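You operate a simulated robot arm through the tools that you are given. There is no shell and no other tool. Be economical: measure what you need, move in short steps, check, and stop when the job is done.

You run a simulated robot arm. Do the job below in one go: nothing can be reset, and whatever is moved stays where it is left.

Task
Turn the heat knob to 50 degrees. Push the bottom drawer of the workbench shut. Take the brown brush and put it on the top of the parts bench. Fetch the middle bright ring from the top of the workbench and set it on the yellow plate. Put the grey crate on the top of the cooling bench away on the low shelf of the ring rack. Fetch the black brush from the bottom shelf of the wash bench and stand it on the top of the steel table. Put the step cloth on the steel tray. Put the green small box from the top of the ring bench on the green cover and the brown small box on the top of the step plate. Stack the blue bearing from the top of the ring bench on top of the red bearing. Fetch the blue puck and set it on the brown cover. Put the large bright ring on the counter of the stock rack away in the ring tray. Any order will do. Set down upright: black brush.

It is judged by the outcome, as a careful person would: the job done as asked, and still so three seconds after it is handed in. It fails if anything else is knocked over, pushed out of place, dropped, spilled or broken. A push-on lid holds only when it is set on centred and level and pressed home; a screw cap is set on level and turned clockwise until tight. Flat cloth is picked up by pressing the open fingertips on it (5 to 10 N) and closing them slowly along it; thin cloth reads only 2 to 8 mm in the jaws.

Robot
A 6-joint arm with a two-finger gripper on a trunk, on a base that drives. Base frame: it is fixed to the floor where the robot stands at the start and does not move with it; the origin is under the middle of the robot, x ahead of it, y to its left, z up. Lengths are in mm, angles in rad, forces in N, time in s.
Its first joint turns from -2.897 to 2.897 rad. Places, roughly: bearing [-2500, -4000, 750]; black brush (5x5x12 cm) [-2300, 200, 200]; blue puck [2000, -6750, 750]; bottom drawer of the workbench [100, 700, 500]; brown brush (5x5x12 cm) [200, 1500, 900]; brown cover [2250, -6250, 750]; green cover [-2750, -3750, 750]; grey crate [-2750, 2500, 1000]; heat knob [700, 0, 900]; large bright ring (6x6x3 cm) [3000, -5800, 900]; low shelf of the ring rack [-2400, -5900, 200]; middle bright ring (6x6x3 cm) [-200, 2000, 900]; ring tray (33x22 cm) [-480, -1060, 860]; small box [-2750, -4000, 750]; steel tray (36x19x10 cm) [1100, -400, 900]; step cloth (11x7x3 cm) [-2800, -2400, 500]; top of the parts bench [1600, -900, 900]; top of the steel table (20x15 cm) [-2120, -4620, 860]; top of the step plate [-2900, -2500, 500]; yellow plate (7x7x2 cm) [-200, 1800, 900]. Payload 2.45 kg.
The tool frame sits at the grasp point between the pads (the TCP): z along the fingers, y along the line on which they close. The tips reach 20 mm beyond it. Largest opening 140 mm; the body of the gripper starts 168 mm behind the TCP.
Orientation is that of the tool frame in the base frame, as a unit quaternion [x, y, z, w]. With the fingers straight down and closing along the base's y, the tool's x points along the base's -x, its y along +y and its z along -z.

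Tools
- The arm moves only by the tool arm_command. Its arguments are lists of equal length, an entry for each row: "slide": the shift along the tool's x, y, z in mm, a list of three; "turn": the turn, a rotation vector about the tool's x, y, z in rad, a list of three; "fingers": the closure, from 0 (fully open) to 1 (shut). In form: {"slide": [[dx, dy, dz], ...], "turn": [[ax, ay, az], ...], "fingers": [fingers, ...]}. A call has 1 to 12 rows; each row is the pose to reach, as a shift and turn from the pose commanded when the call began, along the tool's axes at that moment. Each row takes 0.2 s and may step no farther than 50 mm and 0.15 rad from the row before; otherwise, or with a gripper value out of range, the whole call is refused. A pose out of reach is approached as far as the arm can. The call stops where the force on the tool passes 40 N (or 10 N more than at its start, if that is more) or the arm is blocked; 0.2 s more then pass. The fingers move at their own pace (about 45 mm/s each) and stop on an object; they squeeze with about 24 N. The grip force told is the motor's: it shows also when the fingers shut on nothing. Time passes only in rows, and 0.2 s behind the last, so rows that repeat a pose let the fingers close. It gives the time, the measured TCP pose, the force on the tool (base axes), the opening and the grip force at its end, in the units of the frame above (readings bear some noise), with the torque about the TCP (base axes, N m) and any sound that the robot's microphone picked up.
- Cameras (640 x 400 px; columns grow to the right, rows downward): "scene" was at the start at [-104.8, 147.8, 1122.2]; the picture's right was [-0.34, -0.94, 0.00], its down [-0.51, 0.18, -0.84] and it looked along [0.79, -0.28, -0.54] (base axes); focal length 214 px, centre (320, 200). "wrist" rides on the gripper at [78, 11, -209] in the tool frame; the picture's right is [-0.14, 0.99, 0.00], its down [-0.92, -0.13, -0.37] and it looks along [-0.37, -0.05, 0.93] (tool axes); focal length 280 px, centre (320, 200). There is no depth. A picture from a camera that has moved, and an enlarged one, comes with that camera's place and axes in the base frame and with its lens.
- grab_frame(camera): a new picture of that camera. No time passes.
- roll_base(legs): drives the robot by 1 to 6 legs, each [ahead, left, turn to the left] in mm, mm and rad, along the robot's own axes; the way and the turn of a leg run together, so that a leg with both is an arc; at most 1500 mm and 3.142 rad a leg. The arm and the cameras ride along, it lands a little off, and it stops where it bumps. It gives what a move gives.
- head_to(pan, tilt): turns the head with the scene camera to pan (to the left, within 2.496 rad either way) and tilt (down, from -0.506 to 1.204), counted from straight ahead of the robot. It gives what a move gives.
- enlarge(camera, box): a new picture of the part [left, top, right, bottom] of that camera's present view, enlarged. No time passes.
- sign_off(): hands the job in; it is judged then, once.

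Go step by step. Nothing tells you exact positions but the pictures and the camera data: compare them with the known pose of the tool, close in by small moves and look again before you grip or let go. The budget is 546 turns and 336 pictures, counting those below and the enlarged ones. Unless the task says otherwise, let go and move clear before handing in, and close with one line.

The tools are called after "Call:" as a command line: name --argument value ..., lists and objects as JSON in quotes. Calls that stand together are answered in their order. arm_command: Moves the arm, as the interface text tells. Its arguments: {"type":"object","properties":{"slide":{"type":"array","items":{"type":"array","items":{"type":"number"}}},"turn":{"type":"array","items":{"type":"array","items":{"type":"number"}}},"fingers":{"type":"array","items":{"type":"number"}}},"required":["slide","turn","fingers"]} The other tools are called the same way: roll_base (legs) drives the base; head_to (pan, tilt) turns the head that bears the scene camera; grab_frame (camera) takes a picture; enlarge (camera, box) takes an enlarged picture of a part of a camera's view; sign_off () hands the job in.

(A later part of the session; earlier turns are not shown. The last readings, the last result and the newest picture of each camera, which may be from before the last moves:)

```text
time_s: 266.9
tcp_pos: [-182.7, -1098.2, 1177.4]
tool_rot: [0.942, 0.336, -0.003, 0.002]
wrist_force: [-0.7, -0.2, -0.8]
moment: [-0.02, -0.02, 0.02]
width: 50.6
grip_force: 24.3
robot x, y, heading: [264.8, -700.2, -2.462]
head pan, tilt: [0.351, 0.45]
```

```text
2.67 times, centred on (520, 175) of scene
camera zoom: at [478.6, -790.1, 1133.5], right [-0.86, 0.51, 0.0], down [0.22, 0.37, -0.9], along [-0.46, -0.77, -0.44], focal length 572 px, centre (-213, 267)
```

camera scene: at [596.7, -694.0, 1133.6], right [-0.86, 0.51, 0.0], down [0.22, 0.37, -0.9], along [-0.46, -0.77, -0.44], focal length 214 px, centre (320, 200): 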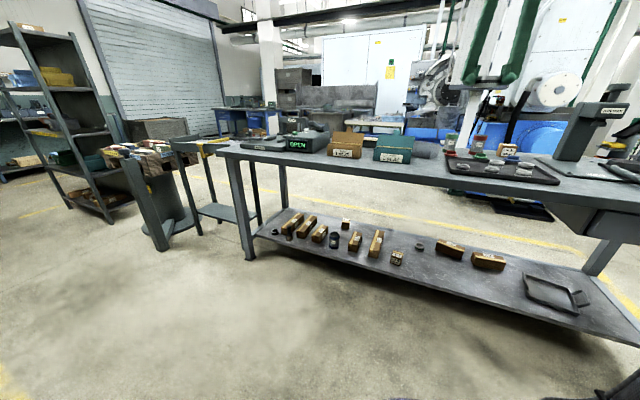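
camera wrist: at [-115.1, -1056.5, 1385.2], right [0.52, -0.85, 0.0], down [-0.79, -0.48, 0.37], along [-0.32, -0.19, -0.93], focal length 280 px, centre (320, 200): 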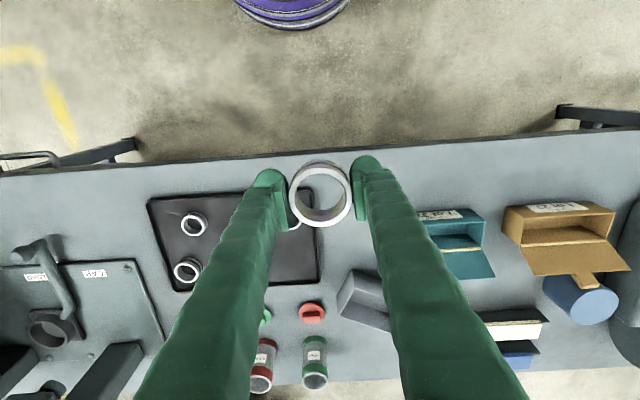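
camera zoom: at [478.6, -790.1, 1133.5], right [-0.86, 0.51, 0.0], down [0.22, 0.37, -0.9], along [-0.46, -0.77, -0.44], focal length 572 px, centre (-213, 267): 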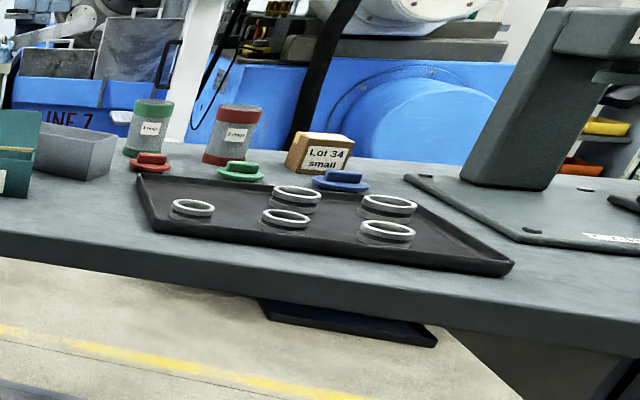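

The tray holds five rings; the free spot is at about (-476, -1177). I'll carry the ring above it.

Call:
arm_command --slide '[[-37, -17, 0], [-74, -33, 0], [-111, -50, 10], [-148, -66, 40], [-185, -83, 70], [-222, -99, 100], [-259, -116, 130], [-277, -124, 165], [-277, -124, 190]]' --turn '[[0, 0, 0], [0, 0, 0], [0, 0, 0], [0, 0, 0], [0, 0, 0], [0, 0, 0], [0, 0, 0], [0, 0, 0], [0, 0, 0]]' --fingers '[1, 1, 1, 1, 1, 1, 1, 1, 1]'

Call:
grab_frame --camera "wrist"

Call:
enlarge --camera "scene" --box '[400, 100, 640, 250]'

```text
refused: row 4 steps farther than a row can; nothing moved
```

```text
199 pictures are left
camera wrist: at [-115.1, -1056.5, 1385.2], right [0.52, -0.85, 0.0], down [-0.79, -0.48, 0.37], along [-0.32, -0.19, -0.93], focal length 280 px, centre (320, 200)
```

wrist: 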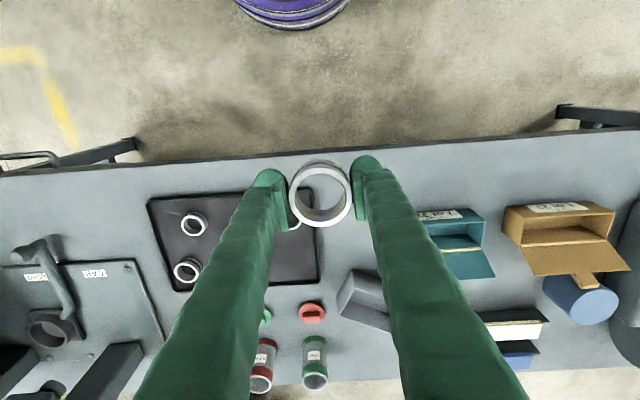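

```text
2.67 times, centred on (520, 175) of scene
camera zoom: at [478.6, -790.1, 1133.5], right [-0.86, 0.51, 0.0], down [0.22, 0.37, -0.9], along [-0.46, -0.77, -0.44], focal length 572 px, centre (-213, 267)
```

zoom: 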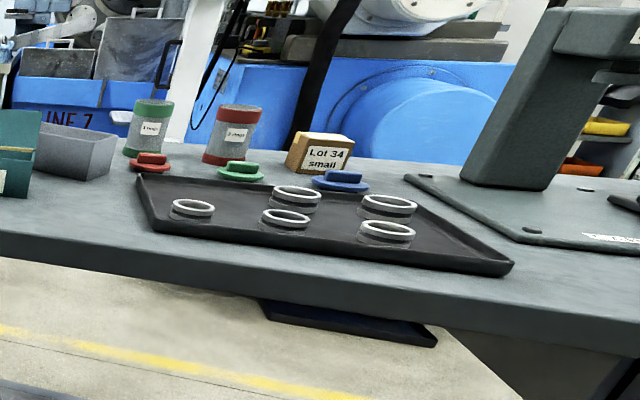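

Call:
arm_command --slide '[[-37, -17, 0], [-74, -33, 0], [-111, -50, 5], [-145, -66, 25], [-180, -81, 45], [-213, -96, 70], [-246, -110, 95], [-277, -124, 120], [-277, -124, 160], [-277, -124, 190]]' --turn '[[0, 0, 0], [0, 0, 0], [0, 0, 0], [0, 0, 0], [0, 0, 0], [0, 0, 0], [0, 0, 0], [0, 0, 0], [0, 0, 0], [0, 0, 0]]' --fingers '[1, 1, 1, 1, 1, 1, 1, 1, 1, 1]'

Call:
grab_frame --camera "wrist"

```text
time_s: 269.1
tcp_pos: [-476.1, -1176.1, 989.9]
tool_rot: [0.942, 0.336, -0.004, 0.001]
wrist_force: [0.6, -0.4, -0.4]
moment: [0.01, 0.01, -0.05]
width: 50.7
grip_force: 24.2
robot x, y, heading: [267.6, -700.6, -2.458]
head pan, tilt: [0.351, 0.45]
```

```text
197 pictures are left
camera wrist: at [-408.5, -1134.5, 1198.1], right [0.52, -0.85, 0.0], down [-0.79, -0.48, 0.37], along [-0.32, -0.19, -0.93], focal length 280 px, centre (320, 200)
```

wrist: 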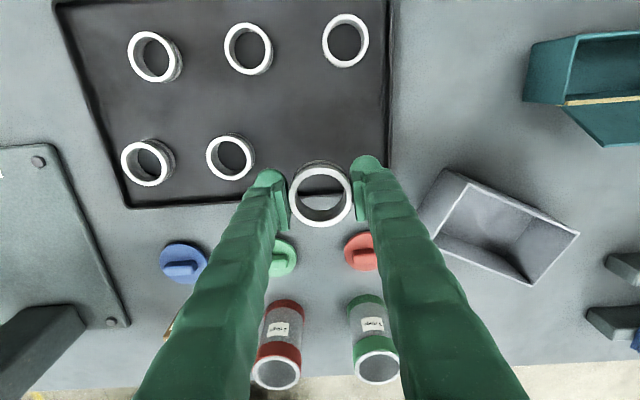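

Call:
arm_command --slide '[[6, -1, 30], [12, -2, 55], [12, -2, 70]]' --turn '[[0, 0, 0], [0, 0, 0], [0, 0, 0]]' --fingers '[1, 1, 1]'

Call:
arm_command --slide '[[0, 0, 6], [0, 0, 12], [0, 0, 17], [0, 0, 22], [0, 0, 27], [0, 0, 32], [0, 0, 37]]' --turn '[[0, 0, 0], [0, 0, 0], [0, 0, 0], [0, 0, 0], [0, 0, 0], [0, 0, 0], [0, 0, 0]]' --fingers '[1, 1, 1, 1, 1, 1, 1]'

Call:
grab_frame --camera "wrist"

```text
time_s: 269.9
tcp_pos: [-468.3, -1169.7, 919.6]
tool_rot: [0.942, 0.335, -0.003, 0.001]
wrist_force: [-1.0, 0.2, -0.8]
moment: [0.01, 0.01, -0.03]
width: 50.5
grip_force: 24.2
robot x, y, heading: [267.1, -699.8, -2.455]
head pan, tilt: [0.351, 0.45]
```

```text
time_s: 271.5
tcp_pos: [-469.6, -1168.4, 881.3]
tool_rot: [0.942, 0.336, -0.004, 0.001]
wrist_force: [-0.7, 0.0, -0.5]
moment: [0.0, 0.01, 0.04]
width: 50.6
grip_force: 23.5
robot x, y, heading: [266.6, -701.8, -2.458]
head pan, tilt: [0.351, 0.45]
```

```text
196 pictures are left
camera wrist: at [-401.7, -1127.2, 1089.6], right [0.52, -0.85, 0.0], down [-0.79, -0.48, 0.37], along [-0.32, -0.19, -0.93], focal length 280 px, centre (320, 200)
```

wrist: 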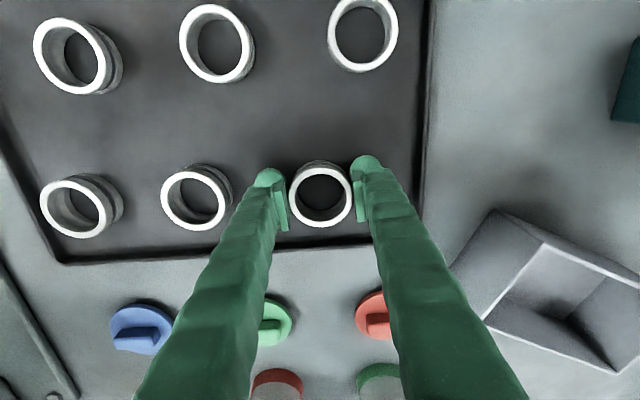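

Call:
arm_command --slide '[[0, 0, 4], [0, 0, 8], [0, 0, 12], [0, 0, 16], [0, 0, 20]]' --turn '[[0, 0, 0], [0, 0, 0], [0, 0, 0], [0, 0, 0], [0, 0, 0]]' --fingers '[1, 1, 1, 1, 1]'

```text
time_s: 272.1
tcp_pos: [-470.3, -1169.0, 875.1]
tool_rot: [0.942, 0.336, -0.005, 0.001]
wrist_force: [4.2, 2.6, 18.3]
moment: [-0.07, -0.13, 0.02]
width: 50.2
grip_force: 23.8
robot x, y, heading: [267.4, -696.0, -2.46]
head pan, tilt: [0.351, 0.45]
stopped in row 3: the force on the tool passed its limit at 53 N (the readings are from after the stop); the commanded pose is now the measured one
```

Call:
arm_command --slide '[[0, 0, -1], [0, 0, -1], [0, 0, -1], [0, 0, -1], [0, 0, -1], [0, 0, -30], [0, 0, -65], [0, 0, -100]]' --turn '[[0, 0, 0], [0, 0, 0], [0, 0, 0], [0, 0, 0], [0, 0, 0], [0, 0, 0], [0, 0, 0], [0, 0, 0]]' --fingers '[0.6, 0.56, 0.53, 0.53, 0.53, 0.53, 0.53, 0.53]'

Call:
grab_frame --camera "wrist"

```text
time_s: 273.9
tcp_pos: [-466.7, -1170.3, 975.2]
tool_rot: [0.942, 0.336, -0.003, 0.001]
wrist_force: [-0.6, 0.4, 0.6]
moment: [0.0, -0.05, -0.02]
width: 65.7
grip_force: 0.0
robot x, y, heading: [267.1, -700.3, -2.463]
head pan, tilt: [0.351, 0.45]
```

```text
195 pictures are left
camera wrist: at [-399.8, -1128.2, 1183.8], right [0.52, -0.85, 0.0], down [-0.79, -0.48, 0.38], along [-0.32, -0.2, -0.93], focal length 280 px, centre (320, 200)
```

wrist: 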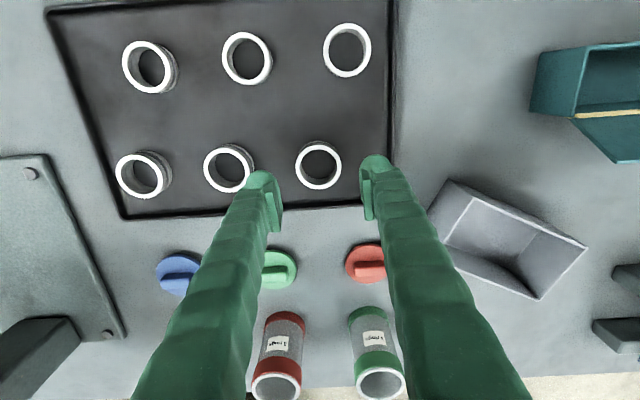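

The large ring is in the tray. Next: the cooling bench for the grey crate. Retract and head over there, looking on the way.

Call:
arm_command --slide '[[10, 0, -40], [30, 0, -80], [60, 0, -115], [95, 0, -145], [135, 0, -175], [175, 0, -195], [220, 0, -205], [265, 0, -205]]' --turn '[[0, 0, 0], [0, 0, 0], [0, 0, 0], [0, 0, 0], [0, 0, 0], [0, 0, 0], [0, 0, 0], [0, 0, 0]]' --fingers '[0.53, 0.53, 0.53, 0.53, 0.53, 0.53, 0.53, 0.53]'

Call:
roll_base --legs '[[-150, 0, 0], [0, 0, -1.62], [1400, 0, 0]]'

Call:
head_to --pan 0.45 --tilt 0.35

Call:
grab_frame --camera "scene"

```text
time_s: 275.7
tcp_pos: [-263.9, -998.8, 1173.0]
tool_rot: [0.942, 0.336, -0.003, 0.002]
wrist_force: [0.0, 0.0, -0.1]
moment: [0.06, -0.09, 0.01]
width: 66.0
grip_force: 0.0
robot x, y, heading: [264.4, -698.5, -2.457]
head pan, tilt: [0.351, 0.45]
```

```text
time_s: 287.6
tcp_pos: [-689.7, 1088.0, 1173.6]
tool_rot: [0.889, -0.458, -0.003, -0.002]
wrist_force: [0.8, 0.1, 0.5]
moment: [0.03, -0.01, 0.01]
width: 65.8
grip_force: 0.0
robot x, y, heading: [-423.0, 537.8, 2.187]
head pan, tilt: [0.351, 0.45]
```

```text
time_s: 288.3
tcp_pos: [-689.1, 1087.3, 1173.4]
tool_rot: [0.889, -0.457, -0.004, -0.002]
wrist_force: [-0.2, -0.4, 0.3]
moment: [0.0, 0.0, -0.01]
width: 65.7
grip_force: 0.0
robot x, y, heading: [-419.9, 540.4, 2.188]
head pan, tilt: [0.45, 0.351]
```

```text
194 pictures are left
camera scene: at [-536.2, 331.7, 1142.7], right [0.48, 0.88, 0.0], down [0.3, -0.17, -0.94], along [-0.82, 0.45, -0.34], focal length 214 px, centre (320, 200)
```

scene: 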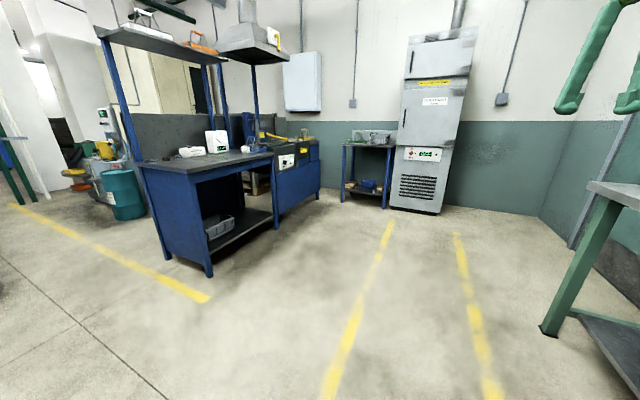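

Call:
roll_base --legs '[[1000, 350, 0.015], [1000, 350, 0]]'

Call:
head_to --pan 0.4 --tilt 0.4

Call:
grab_frame --camera "scene"

Call:
grab_frame --camera "wrist"

```text
time_s: 298.9
tcp_pos: [-2435.2, 2311.6, 1173.4]
tool_rot: [0.891, -0.453, -0.005, -0.001]
wrist_force: [0.0, -0.5, 0.0]
moment: [-0.03, -0.04, 0.03]
width: 66.0
grip_force: 0.0
robot x, y, heading: [-2164.1, 1767.3, 2.201]
head pan, tilt: [0.45, 0.351]
```

```text
time_s: 299.5
tcp_pos: [-2434.8, 2311.6, 1173.9]
tool_rot: [0.891, -0.454, -0.004, -0.002]
wrist_force: [0.0, -0.2, 0.4]
moment: [0.0, -0.01, -0.01]
width: 65.4
grip_force: 0.0
robot x, y, heading: [-2163.3, 1765.2, 2.2]
head pan, tilt: [0.4, 0.4]
```

```text
193 pictures are left
camera scene: at [-2271.2, 1560.8, 1138.2], right [0.52, 0.86, 0.0], down [0.33, -0.2, -0.92], along [-0.79, 0.48, -0.39], focal length 214 px, centre (320, 200)
```

scene: 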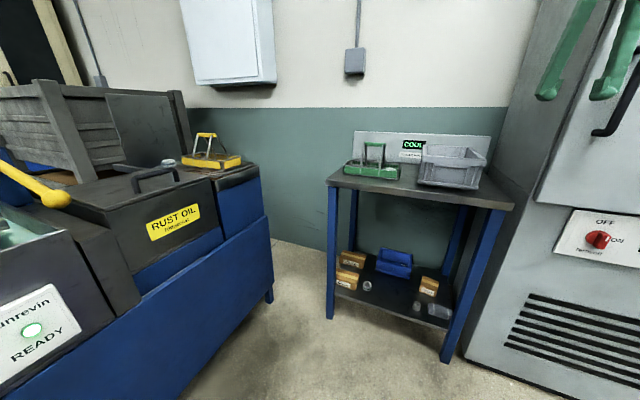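

```text
192 pictures are left
camera wrist: at [-2397.6, 2240.9, 1382.5], right [-0.88, -0.47, 0.0], down [-0.44, 0.82, 0.38], along [-0.18, 0.33, -0.93], focal length 280 px, centre (320, 200)
```

wrist: 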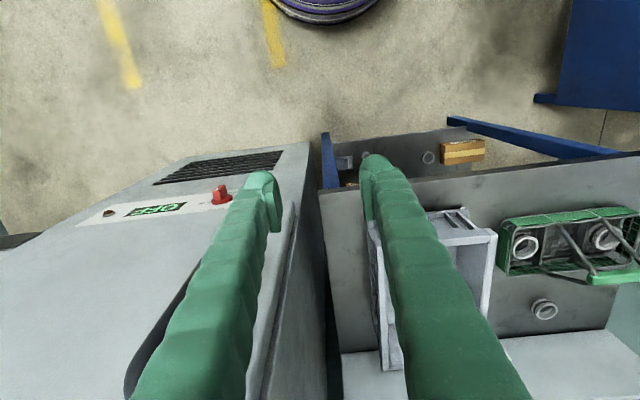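

Call:
roll_base --legs '[[0, 170, 0]]'

Call:
enlarge --camera "scene" --box '[360, 120, 600, 270]'

Call:
grab_frame --camera "wrist"

```text
time_s: 300.9
tcp_pos: [-2564.1, 2217.0, 1173.3]
tool_rot: [0.89, -0.456, -0.004, -0.002]
wrist_force: [0.3, -0.4, 0.4]
moment: [0.04, -0.02, 0.01]
width: 65.7
grip_force: 0.1
robot x, y, heading: [-2294.7, 1672.5, 2.195]
head pan, tilt: [0.4, 0.4]
```

```text
2.67 times, centred on (480, 195) of scene
camera zoom: at [-2403.8, 1466.0, 1138.2], right [0.52, 0.85, 0.0], down [0.33, -0.2, -0.92], along [-0.79, 0.48, -0.39], focal length 572 px, centre (-107, 213)
```

zoom: 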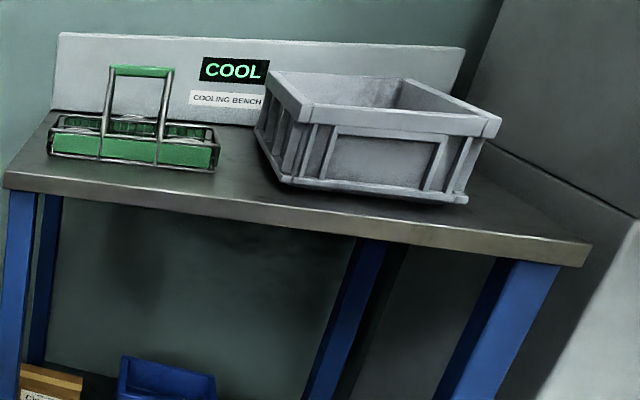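

```text
190 pictures are left
camera wrist: at [-2527.6, 2146.6, 1382.5], right [-0.88, -0.47, 0.0], down [-0.43, 0.82, 0.38], along [-0.18, 0.33, -0.93], focal length 280 px, centre (320, 200)
```

wrist: 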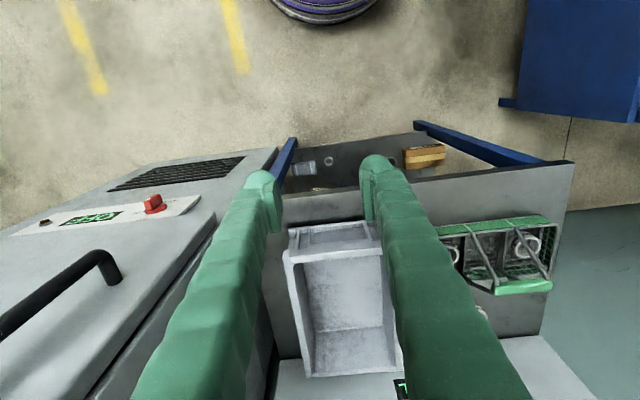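

The crate is an open tote about 175 × 300 mm. I'll take another wrist view with the arm shifted to measure its rim.

Call:
arm_command --slide '[[0, 40, 0], [0, 80, 0], [0, 120, 0], [0, 160, 0]]' --turn '[[0, 0, 0], [0, 0, 0], [0, 0, 0], [0, 0, 0]]' --fingers '[0.4, 0.2, 0, 0]'

Call:
grab_frame --camera "wrist"

```text
time_s: 301.9
tcp_pos: [-2697.0, 2123.8, 1174.0]
tool_rot: [0.89, -0.456, -0.004, -0.002]
wrist_force: [0.4, -0.5, -0.5]
moment: [-0.02, 0.04, -0.03]
width: 140.1
grip_force: 0.1
robot x, y, heading: [-2295.9, 1675.0, 2.194]
head pan, tilt: [0.4, 0.4]
```

```text
189 pictures are left
camera wrist: at [-2659.9, 2052.6, 1381.7], right [-0.88, -0.47, 0.0], down [-0.43, 0.82, 0.38], along [-0.18, 0.33, -0.93], focal length 280 px, centre (320, 200)
```

wrist: 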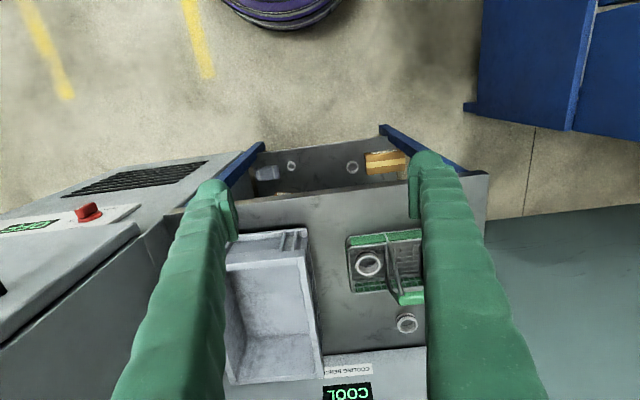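

Call:
arm_command --slide '[[-10, -7, 0], [-30, -14, 0], [-60, -22, 0], [-100, -30, 0], [-140, -38, 15], [-180, -46, 35], [-220, -54, 55], [-255, -59, 80], [-285, -59, 105], [-304, -59, 125]]' --turn '[[0, -0.1, 0], [0, -0.2, 0], [0, -0.3, 0], [0, -0.4, 0], [0, -0.5, 0], [0, -0.6, 0], [0, -0.7, 0], [0, -0.8, 0], [0, -0.9, 0], [0, -1.0, 0]]' --fingers '[0.5, 0.5, 0.5, 0.5, 0.5, 0.5, 0.5, 0.5, 0.5, 0.5]'

Call:
grab_frame --camera "wrist"

Call:
enlarge --camera "scene" --box '[360, 100, 600, 250]'

```text
time_s: 304.1
tcp_pos: [-2827.0, 2407.1, 1051.6]
tool_rot: [0.779, -0.398, -0.431, -0.22]
wrist_force: [-0.8, 0.2, 0.3]
moment: [0.03, 0.03, 0.0]
width: 70.0
grip_force: 0.0
robot x, y, heading: [-2294.5, 1674.4, 2.194]
head pan, tilt: [0.4, 0.4]
```

```text
188 pictures are left
camera wrist: at [-2707.7, 2223.0, 1095.6], right [-0.85, -0.52, 0.12], down [0.0, 0.22, 0.98], along [-0.53, 0.83, -0.19], focal length 280 px, centre (320, 200)
```

wrist: 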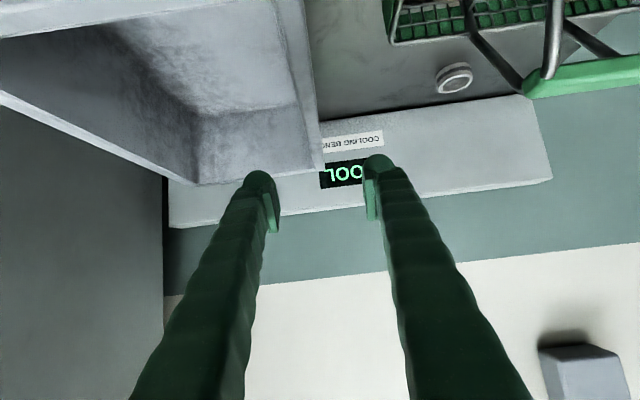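

```text
2.67 times, centred on (480, 175) of scene
camera zoom: at [-2403.8, 1466.0, 1138.2], right [0.52, 0.85, 0.0], down [0.33, -0.2, -0.92], along [-0.79, 0.48, -0.39], focal length 572 px, centre (-107, 267)
```

zoom: 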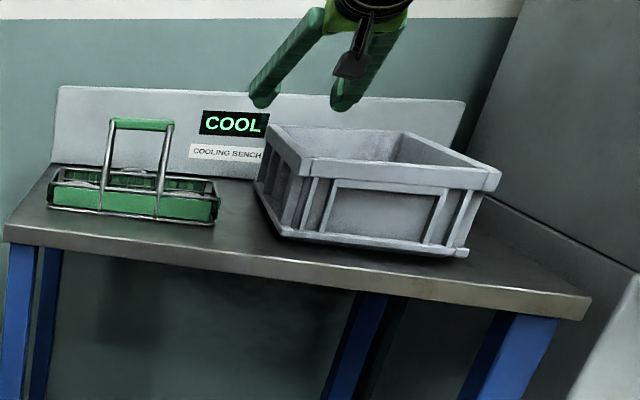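

Call:
arm_command --slide '[[25, -4, 16], [45, -4, 29], [58, -4, 37], [67, -4, 43]]' --turn '[[0, 0, 0], [0, 0, 0], [0, 0, 0], [0, 0, 0]]' --fingers '[0.5, 0.5, 0.5, 0.5]'

Call:
grab_frame --camera "wrist"

Call:
enlarge --camera "scene" --box '[420, 110, 580, 210]'

```text
time_s: 305.1
tcp_pos: [-2824.9, 2409.5, 970.5]
tool_rot: [0.779, -0.399, -0.43, -0.221]
wrist_force: [-0.7, 0.8, 0.3]
moment: [-0.02, 0.03, -0.02]
width: 70.1
grip_force: 0.0
robot x, y, heading: [-2294.9, 1669.9, 2.197]
head pan, tilt: [0.4, 0.4]
```

```text
186 pictures are left
camera wrist: at [-2705.8, 2226.7, 1015.9], right [-0.85, -0.52, 0.12], down [0.0, 0.22, 0.98], along [-0.53, 0.83, -0.19], focal length 280 px, centre (320, 200)
```

wrist: 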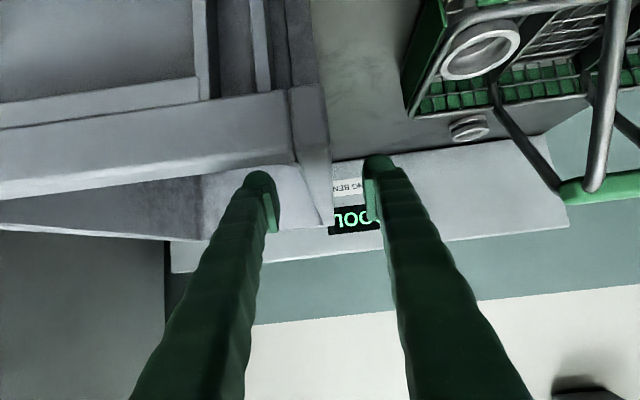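

```text
4.00 times, centred on (500, 160) of scene
camera zoom: at [-2403.8, 1466.0, 1138.2], right [0.52, 0.85, 0.0], down [0.33, -0.2, -0.92], along [-0.79, 0.48, -0.39], focal length 858 px, centre (-400, 360)
```

zoom: 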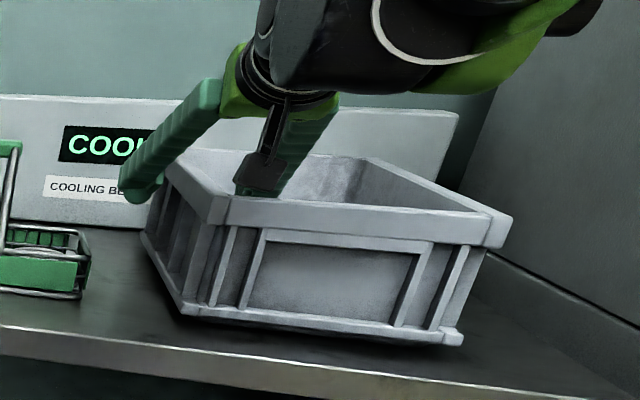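

Call:
arm_command --slide '[[4, 0, 3], [4, 0, 3], [4, 0, 3], [4, 0, 3], [4, 0, 3], [4, 0, 3], [4, 0, 3]]' --turn '[[0, 0, 0], [0, 0, 0], [0, 0, 0], [0, 0, 0], [0, 0, 0], [0, 0, 0], [0, 0, 0]]' --fingers '[0.5, 0.6, 0.7, 0.8, 0.9, 1, 1]'

Call:
grab_frame --camera "wrist"

```text
time_s: 306.7
tcp_pos: [-2824.7, 2411.9, 966.9]
tool_rot: [0.78, -0.399, -0.43, -0.22]
wrist_force: [0.1, -1.8, 1.0]
moment: [-0.05, 0.14, -0.11]
width: 14.3
grip_force: 23.5
robot x, y, heading: [-2296.0, 1671.3, 2.195]
head pan, tilt: [0.4, 0.4]
```

```text
184 pictures are left
camera wrist: at [-2706.3, 2227.1, 1012.0], right [-0.85, -0.52, 0.12], down [0.0, 0.22, 0.98], along [-0.53, 0.83, -0.19], focal length 280 px, centre (320, 200)
```

wrist: 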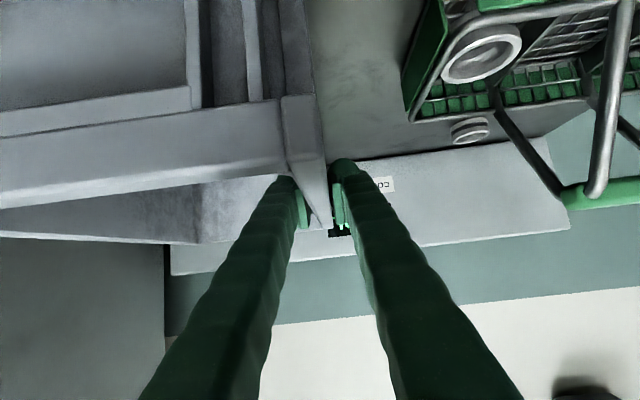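

Call:
arm_command --slide '[[-4, 0, -3], [-8, 0, -5], [-13, 0, -8], [-17, 0, -11], [-17, 0, -11]]' --turn '[[0, 0, 0], [0, 0, 0], [0, 0, 0], [0, 0, 0], [0, 0, 0]]' --fingers '[1, 1, 1, 1, 1]'

Call:
enlarge --camera "scene" --box '[400, 110, 600, 235]'

```text
time_s: 307.9
tcp_pos: [-2821.5, 2408.9, 987.2]
tool_rot: [0.78, -0.398, -0.43, -0.219]
wrist_force: [-0.1, -0.5, -5.3]
moment: [-0.4, 0.29, -0.03]
width: 14.7
grip_force: 23.8
robot x, y, heading: [-2294.2, 1672.1, 2.193]
head pan, tilt: [0.4, 0.4]
```

```text
3.20 times, centred on (500, 172) of scene
camera zoom: at [-2403.9, 1466.2, 1138.2], right [0.52, 0.85, 0.0], down [0.33, -0.2, -0.92], along [-0.79, 0.48, -0.39], focal length 686 px, centre (-256, 288)
```

zoom: 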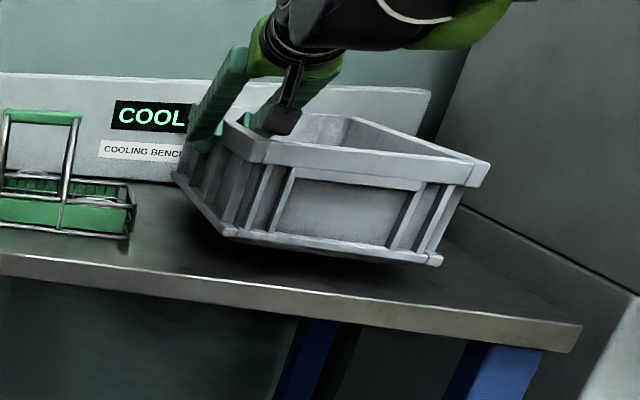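

Crate lifted (about 0.5 kg) and staying nearly level. Raise a bit more and back away from the bench.

Call:
arm_command --slide '[[-13, 0, -8], [-29, 0, -19], [-46, 0, -30], [-62, 0, -40], [-76, 0, -49], [-84, 0, -54]]' --turn '[[0, 0, 0], [0, 0, 0], [0, 0, 0], [0, 0, 0], [0, 0, 0], [0, 0, 0]]' --fingers '[1, 1, 1, 1, 1, 1]'

Call:
roll_base --legs '[[-250, 0, 0]]'

Call:
enlarge --camera "scene" --box '[320, 50, 640, 250]'

```text
time_s: 309.3
tcp_pos: [-2820.7, 2407.3, 1087.5]
tool_rot: [0.78, -0.398, -0.43, -0.219]
wrist_force: [-0.6, 0.4, -6.3]
moment: [-0.43, 0.32, -0.02]
width: 14.4
grip_force: 24.0
robot x, y, heading: [-2298.0, 1671.1, 2.193]
head pan, tilt: [0.4, 0.4]
```

```text
time_s: 311.2
tcp_pos: [-2675.5, 2200.2, 1086.8]
tool_rot: [0.781, -0.397, -0.43, -0.219]
wrist_force: [0.0, -0.6, -5.7]
moment: [-0.38, 0.29, -0.03]
width: 14.6
grip_force: 24.5
robot x, y, heading: [-2144.3, 1464.9, 2.199]
head pan, tilt: [0.4, 0.4]
```

```text
2.00 times, centred on (480, 150) of scene
camera zoom: at [-2254.7, 1260.1, 1138.2], right [0.52, 0.86, 0.0], down [0.33, -0.2, -0.92], along [-0.79, 0.48, -0.39], focal length 429 px, centre (0, 300)
```

zoom: 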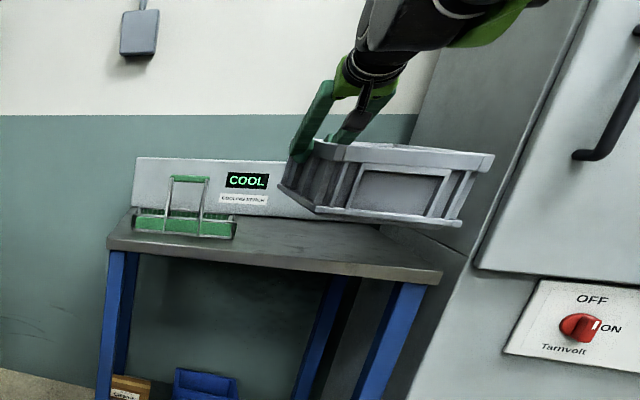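

Call:
roll_base --legs '[[-900, -170, 0], [-950, -180, 0], [0, 0, 1.57]]'

Call:
head_to --pan 0.4 --tilt 0.3

Call:
grab_frame --camera "scene"

Call:
head_to --pan -0.8 --tilt 0.3

Call:
grab_frame --camera "scene"

```text
time_s: 324.4
tcp_pos: [-1492.3, -349.7, 1086.3]
tool_rot: [0.828, 0.284, -0.457, 0.156]
wrist_force: [-0.6, -0.2, -5.7]
moment: [-0.31, -0.41, -0.01]
width: 14.6
grip_force: 24.1
robot x, y, heading: [-774.0, 207.8, -2.48]
head pan, tilt: [0.4, 0.4]
```

```text
time_s: 325.0
tcp_pos: [-1491.5, -350.6, 1086.8]
tool_rot: [0.829, 0.284, -0.456, 0.156]
wrist_force: [-0.1, 0.5, -5.0]
moment: [-0.27, -0.42, -0.01]
width: 14.6
grip_force: 23.9
robot x, y, heading: [-778.4, 202.5, -2.482]
head pan, tilt: [0.4, 0.3]
```

```text
181 pictures are left
camera scene: at [-562.7, 102.4, 1147.4], right [-0.87, 0.49, 0.0], down [0.15, 0.26, -0.96], along [-0.47, -0.83, -0.3], focal length 214 px, centre (320, 200)
```

scene: 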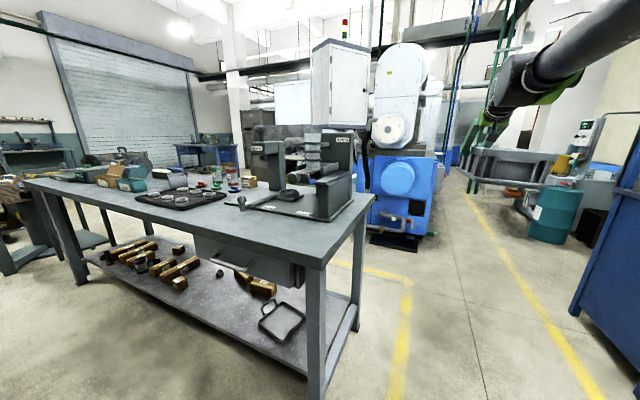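

```text
time_s: 326.4
tcp_pos: [-1492.7, -351.0, 1086.8]
tool_rot: [0.828, 0.284, -0.457, 0.156]
wrist_force: [0.0, 0.1, -6.2]
moment: [-0.32, -0.43, 0.0]
width: 15.0
grip_force: 24.9
robot x, y, heading: [-771.4, 207.5, -2.482]
head pan, tilt: [-0.799, 0.3]
```

```text
180 pictures are left
camera scene: at [-609.5, 196.7, 1147.5], right [0.14, 0.99, 0.0], down [0.29, -0.04, -0.96], along [-0.95, 0.13, -0.3], focal length 214 px, centre (320, 200)
```

scene: 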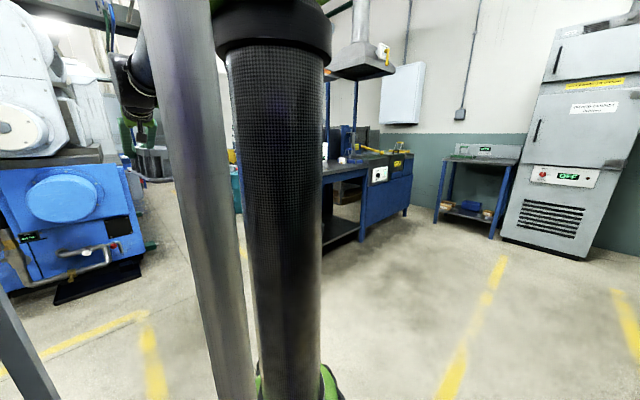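

Call:
roll_base --legs '[[100, -220, -0.03], [1300, 0, 0]]'

Call:
head_to --pan 0.5 --tilt 0.3

Call:
grab_frame --camera "scene"

```text
time_s: 334.4
tcp_pos: [-2815.6, -954.6, 1085.3]
tool_rot: [0.837, 0.258, -0.461, 0.141]
wrist_force: [-0.5, -0.3, -5.2]
moment: [-0.3, -0.36, -0.04]
width: 14.8
grip_force: 23.8
robot x, y, heading: [-2064.4, -449.0, -2.545]
head pan, tilt: [-0.799, 0.3]
```

```text
time_s: 335.9
tcp_pos: [-2815.7, -954.6, 1085.2]
tool_rot: [0.837, 0.258, -0.462, 0.141]
wrist_force: [0.1, 0.3, -4.8]
moment: [-0.29, -0.41, -0.01]
width: 14.6
grip_force: 23.9
robot x, y, heading: [-2065.6, -444.2, -2.543]
head pan, tilt: [0.499, 0.3]
```

```text
179 pictures are left
camera scene: at [-1852.3, -565.0, 1147.5], right [-0.89, 0.46, 0.0], down [0.14, 0.26, -0.96], along [-0.44, -0.85, -0.3], focal length 214 px, centre (320, 200)
```

scene: 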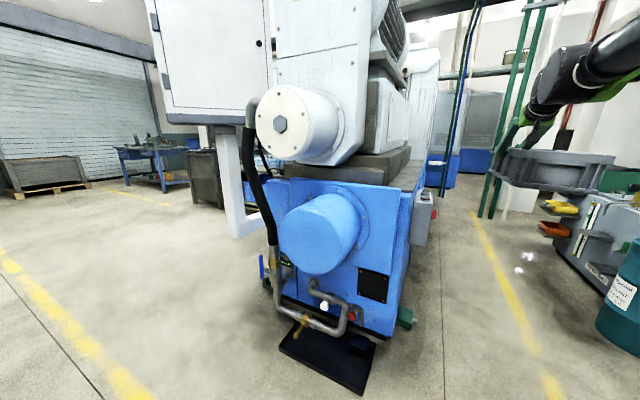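

Call:
arm_command --slide '[[-24, 0, -15], [-50, 0, -32], [-80, 0, -51], [-110, 0, -71], [-140, 0, -90], [-170, 0, -109], [-200, 0, -128], [-230, 0, -148], [-252, 0, -162]]' --turn '[[0, 0, 0], [0, 0, 0], [0, 0, 0], [0, 0, 0], [0, 0, 0], [0, 0, 0], [0, 0, 0], [0, 0, 0], [0, 0, 0]]' --fingers '[1, 1, 1, 1, 1, 1, 1, 1, 1]'

Call:
roll_base --legs '[[-600, 0, 0], [0, 0, 1.6]]'

Call:
head_to --pan -0.5 --tilt 0.25

Call:
grab_frame --camera "scene"

```text
time_s: 337.9
tcp_pos: [-2812.2, -951.1, 1387.9]
tool_rot: [0.837, 0.259, -0.46, 0.143]
wrist_force: [-0.4, 0.0, -5.6]
moment: [-0.34, -0.43, -0.04]
width: 14.5
grip_force: 23.9
robot x, y, heading: [-2062.6, -448.1, -2.541]
head pan, tilt: [0.499, 0.3]
```

```text
time_s: 345.2
tcp_pos: [-1055.8, -848.2, 1388.5]
tool_rot: [0.409, 0.775, -0.225, 0.426]
wrist_force: [-0.1, 0.1, -5.6]
moment: [0.42, -0.33, -0.04]
width: 14.6
grip_force: 24.3
robot x, y, heading: [-1556.8, -101.1, -0.975]
head pan, tilt: [0.499, 0.3]
```

```text
time_s: 346.5
tcp_pos: [-1056.4, -848.4, 1388.3]
tool_rot: [0.409, 0.774, -0.225, 0.427]
wrist_force: [1.0, 0.6, -5.0]
moment: [0.41, -0.31, -0.02]
width: 14.5
grip_force: 24.4
robot x, y, heading: [-1559.2, -101.5, -0.979]
head pan, tilt: [-0.499, 0.25]
```

```text
178 pictures are left
camera scene: at [-1509.4, 63.5, 1152.2], right [-1.0, -0.1, 0.0], down [-0.02, 0.25, -0.97], along [0.1, -0.96, -0.25], focal length 214 px, centre (320, 200)
```

scene: 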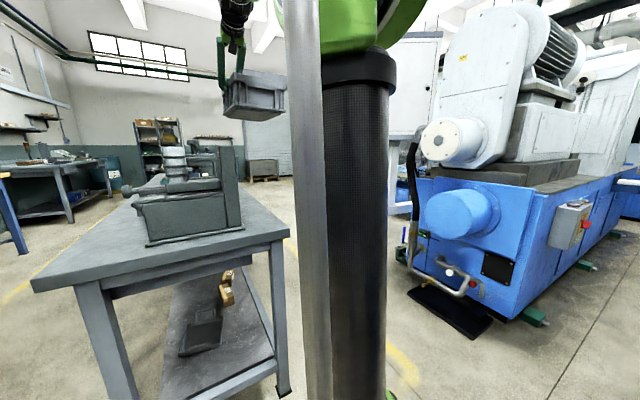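

Call:
roll_base --legs '[[0, -750, 0.04], [1400, 0, 0]]'

Call:
grab_frame --camera "scene"

Call:
head_to --pan 0.4 --tilt 0.25

Call:
grab_frame --camera "scene"

```text
time_s: 357.1
tcp_pos: [-754.5, -2356.8, 1388.3]
tool_rot: [0.383, 0.788, -0.211, 0.434]
wrist_force: [0.4, 0.6, -5.3]
moment: [0.44, -0.28, 0.01]
width: 14.8
grip_force: 24.4
robot x, y, heading: [-1308.4, -1643.1, -0.909]
head pan, tilt: [-0.499, 0.25]
```

```text
177 pictures are left
camera scene: at [-1268.4, -1476.7, 1152.2], right [-0.99, -0.16, 0.0], down [-0.04, 0.24, -0.97], along [0.16, -0.96, -0.25], focal length 214 px, centre (320, 200)
```

scene: 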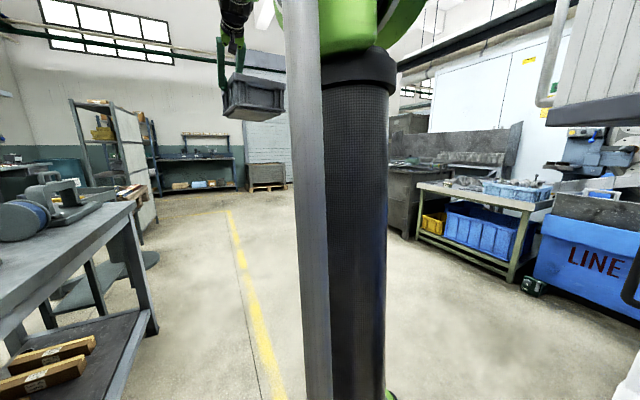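

```text
time_s: 358.3
tcp_pos: [-753.2, -2355.9, 1387.6]
tool_rot: [0.383, 0.787, -0.211, 0.434]
wrist_force: [0.2, -0.5, -6.5]
moment: [0.4, -0.31, 0.0]
width: 14.3
grip_force: 24.1
robot x, y, heading: [-1307.6, -1644.7, -0.906]
head pan, tilt: [0.4, 0.25]
```

```text
176 pictures are left
camera scene: at [-1202.1, -1430.0, 1152.2], right [-0.49, -0.87, 0.0], down [-0.22, 0.12, -0.97], along [0.85, -0.47, -0.25], focal length 214 px, centre (320, 200)
```

scene: 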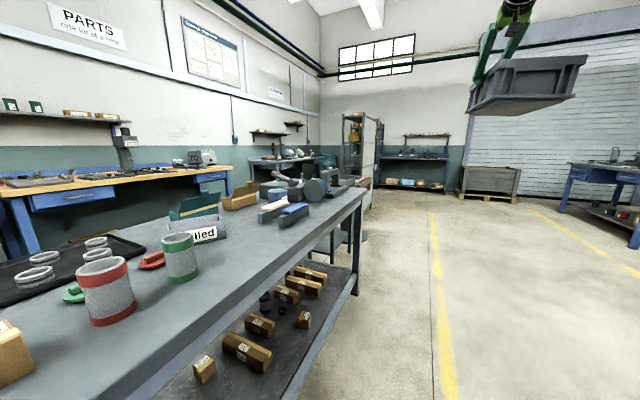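

Call:
roll_base --legs '[[1400, 0, -0.03]]'

Call:
head_to --pan -0.8 --tilt 0.25

Call:
grab_frame --camera "scene"

Call:
head_to --pan -1.7 --tilt 0.25

Call:
grab_frame --camera "scene"

```text
time_s: 365.4
tcp_pos: [107.1, -3508.8, 1387.7]
tool_rot: [0.39, 0.785, -0.214, 0.431]
wrist_force: [0.0, -0.1, -5.7]
moment: [0.44, -0.25, 0.0]
width: 14.6
grip_force: 23.9
robot x, y, heading: [-429.1, -2780.5, -0.926]
head pan, tilt: [0.4, 0.25]
```

```text
time_s: 366.8
tcp_pos: [107.2, -3508.2, 1387.7]
tool_rot: [0.391, 0.784, -0.216, 0.432]
wrist_force: [0.5, 0.6, -5.6]
moment: [0.46, -0.31, 0.01]
width: 14.6
grip_force: 24.4
robot x, y, heading: [-427.4, -2785.8, -0.925]
head pan, tilt: [-0.799, 0.25]
```

```text
175 pictures are left
camera scene: at [-417.9, -2619.0, 1152.2], right [-0.99, 0.15, 0.0], down [0.04, 0.24, -0.97], along [-0.15, -0.96, -0.25], focal length 214 px, centre (320, 200)
```

scene: 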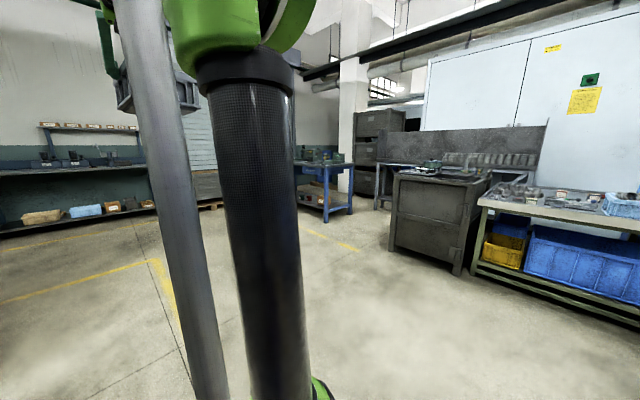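

```text
time_s: 368.0
tcp_pos: [108.2, -3508.5, 1386.4]
tool_rot: [0.391, 0.784, -0.215, 0.431]
wrist_force: [-0.5, -0.4, -5.7]
moment: [0.43, -0.26, -0.01]
width: 14.6
grip_force: 23.9
robot x, y, heading: [-431.6, -2787.8, -0.927]
head pan, tilt: [-1.7, 0.25]
```

```text
174 pictures are left
camera scene: at [-484.8, -2572.8, 1152.2], right [-0.49, 0.87, 0.0], down [0.21, 0.12, -0.97], along [-0.84, -0.48, -0.25], focal length 214 px, centre (320, 200)
```

scene: 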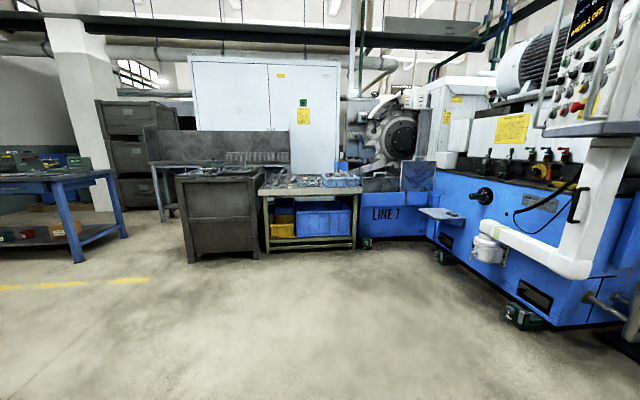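

Call:
roll_base --legs '[[0, 0, -1.585], [500, 600, 0], [500, 700, 0]]'

Call:
head_to --pan 0.4 --tilt 0.3

Call:
grab_frame --camera "scene"

Call:
head_to --pan -0.6 --tilt 0.3

Call:
grab_frame --camera "scene"

```text
time_s: 380.3
tcp_pos: [-1167.2, -4988.9, 1388.1]
tool_rot: [0.829, 0.282, -0.457, 0.155]
wrist_force: [0.0, 0.3, -4.6]
moment: [-0.29, -0.42, -0.01]
width: 14.7
grip_force: 23.8
robot x, y, heading: [-450.6, -4447.1, -2.489]
head pan, tilt: [-1.7, 0.25]
```

```text
time_s: 382.3
tcp_pos: [-1168.0, -4989.0, 1386.8]
tool_rot: [0.829, 0.282, -0.457, 0.156]
wrist_force: [0.3, 0.2, -5.0]
moment: [-0.31, -0.44, -0.02]
width: 14.5
grip_force: 23.9
robot x, y, heading: [-448.1, -4444.6, -2.487]
head pan, tilt: [0.4, 0.3]
```

```text
173 pictures are left
camera scene: at [-237.4, -4547.3, 1147.5], right [-0.87, 0.5, 0.0], down [0.15, 0.26, -0.96], along [-0.47, -0.83, -0.3], focal length 214 px, centre (320, 200)
```

scene: 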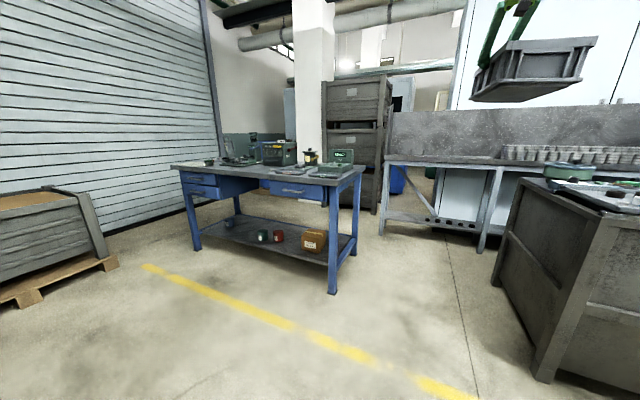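

```text
time_s: 383.6
tcp_pos: [-1167.3, -4988.7, 1387.0]
tool_rot: [0.829, 0.282, -0.457, 0.155]
wrist_force: [-0.1, 1.1, -5.4]
moment: [-0.29, -0.41, -0.04]
width: 14.6
grip_force: 23.5
robot x, y, heading: [-448.5, -4444.1, -2.489]
head pan, tilt: [-0.6, 0.3]
```

```text
172 pictures are left
camera scene: at [-284.3, -4471.2, 1147.5], right [-0.05, 1.0, 0.0], down [0.3, 0.02, -0.96], along [-0.95, -0.05, -0.3], focal length 214 px, centre (320, 200)
```

scene: 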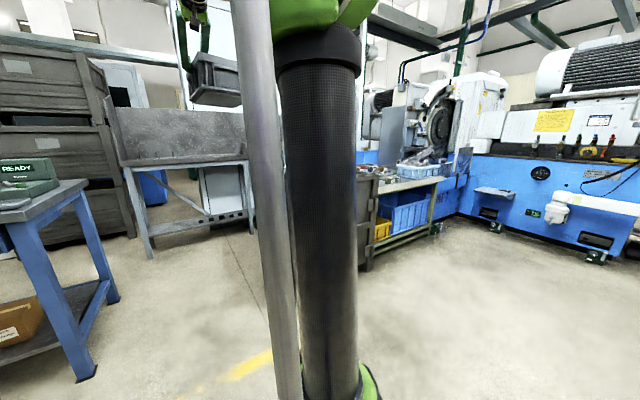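

Call:
head_to --pan 0.1 --tilt 0.3

Call:
enlarge --camera "scene" --box '[160, 90, 480, 290]'

```text
time_s: 384.7
tcp_pos: [-1167.0, -4989.0, 1388.1]
tool_rot: [0.829, 0.281, -0.457, 0.155]
wrist_force: [-0.4, 0.0, -5.4]
moment: [-0.28, -0.45, -0.04]
width: 14.7
grip_force: 24.0
robot x, y, heading: [-449.1, -4445.4, -2.492]
head pan, tilt: [0.099, 0.3]
```

```text
2.00 times, centred on (320, 190) of scene
camera zoom: at [-259.4, -4530.0, 1147.5], right [-0.68, 0.73, 0.0], down [0.22, 0.2, -0.96], along [-0.7, -0.65, -0.3], focal length 429 px, centre (320, 220)
```

zoom: 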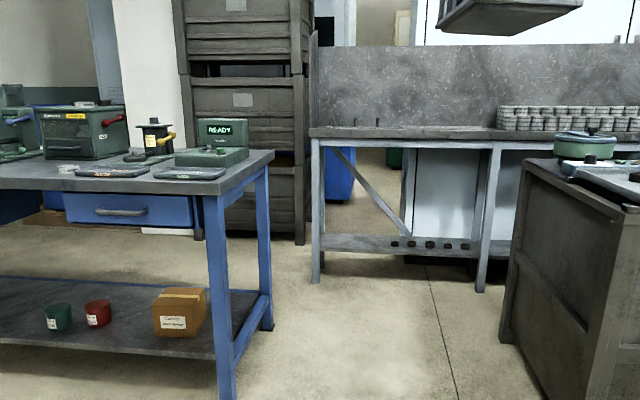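

Call:
roll_base --legs '[[0, 215, -0.02], [550, 0, 0]]'

Call:
arm_command --slide '[[41, 0, 26], [82, 0, 52], [123, 0, 78], [164, 0, 104], [205, 0, 130], [246, 0, 156], [287, 0, 182], [328, 0, 208], [369, 0, 234], [410, 0, 260], [451, 0, 286]]' --turn '[[0, 0, 0], [0, 0, 0], [0, 0, 0], [0, 0, 0], [0, 0, 0], [0, 0, 0], [0, 0, 0], [0, 0, 0], [0, 0, 0], [0, 0, 0], [0, 0, 0]]' --fingers '[1, 1, 1, 1, 1, 1, 1, 1, 1, 1, 1]'

Call:
head_to --pan 0.4 --tilt 0.4

Call:
grab_frame --camera "scene"

```text
time_s: 389.1
tcp_pos: [-1511.1, -5473.3, 1387.8]
tool_rot: [0.833, 0.271, -0.459, 0.149]
wrist_force: [-0.3, -0.9, -6.2]
moment: [-0.27, -0.43, 0.01]
width: 14.6
grip_force: 23.8
robot x, y, heading: [-776.8, -4948.8, -2.514]
head pan, tilt: [0.099, 0.3]
```

```text
time_s: 391.6
tcp_pos: [-1511.1, -5472.3, 852.5]
tool_rot: [0.833, 0.27, -0.459, 0.149]
wrist_force: [0.6, 0.4, -6.1]
moment: [-0.3, -0.38, 0.01]
width: 14.4
grip_force: 23.8
robot x, y, heading: [-781.3, -4947.2, -2.51]
head pan, tilt: [0.099, 0.3]
```

```text
time_s: 392.4
tcp_pos: [-1510.7, -5472.6, 852.9]
tool_rot: [0.833, 0.27, -0.459, 0.149]
wrist_force: [-1.0, -0.3, -5.3]
moment: [-0.28, -0.4, 0.03]
width: 14.4
grip_force: 23.8
robot x, y, heading: [-776.3, -4945.9, -2.508]
head pan, tilt: [0.4, 0.4]
```

```text
170 pictures are left
camera scene: at [-569.9, -5054.3, 1138.2], right [-0.85, 0.52, 0.0], down [0.2, 0.33, -0.92], along [-0.48, -0.79, -0.39], focal length 214 px, centre (320, 200)
```

scene: 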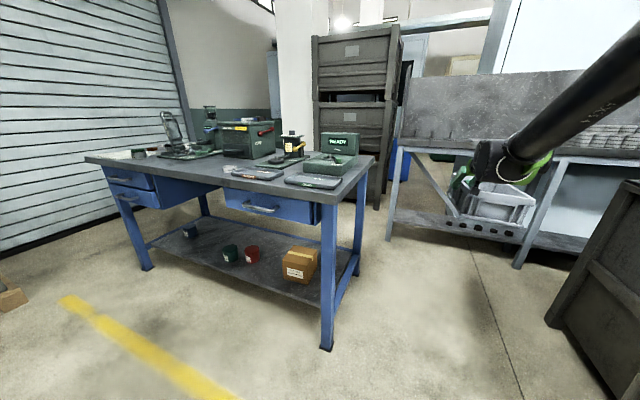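

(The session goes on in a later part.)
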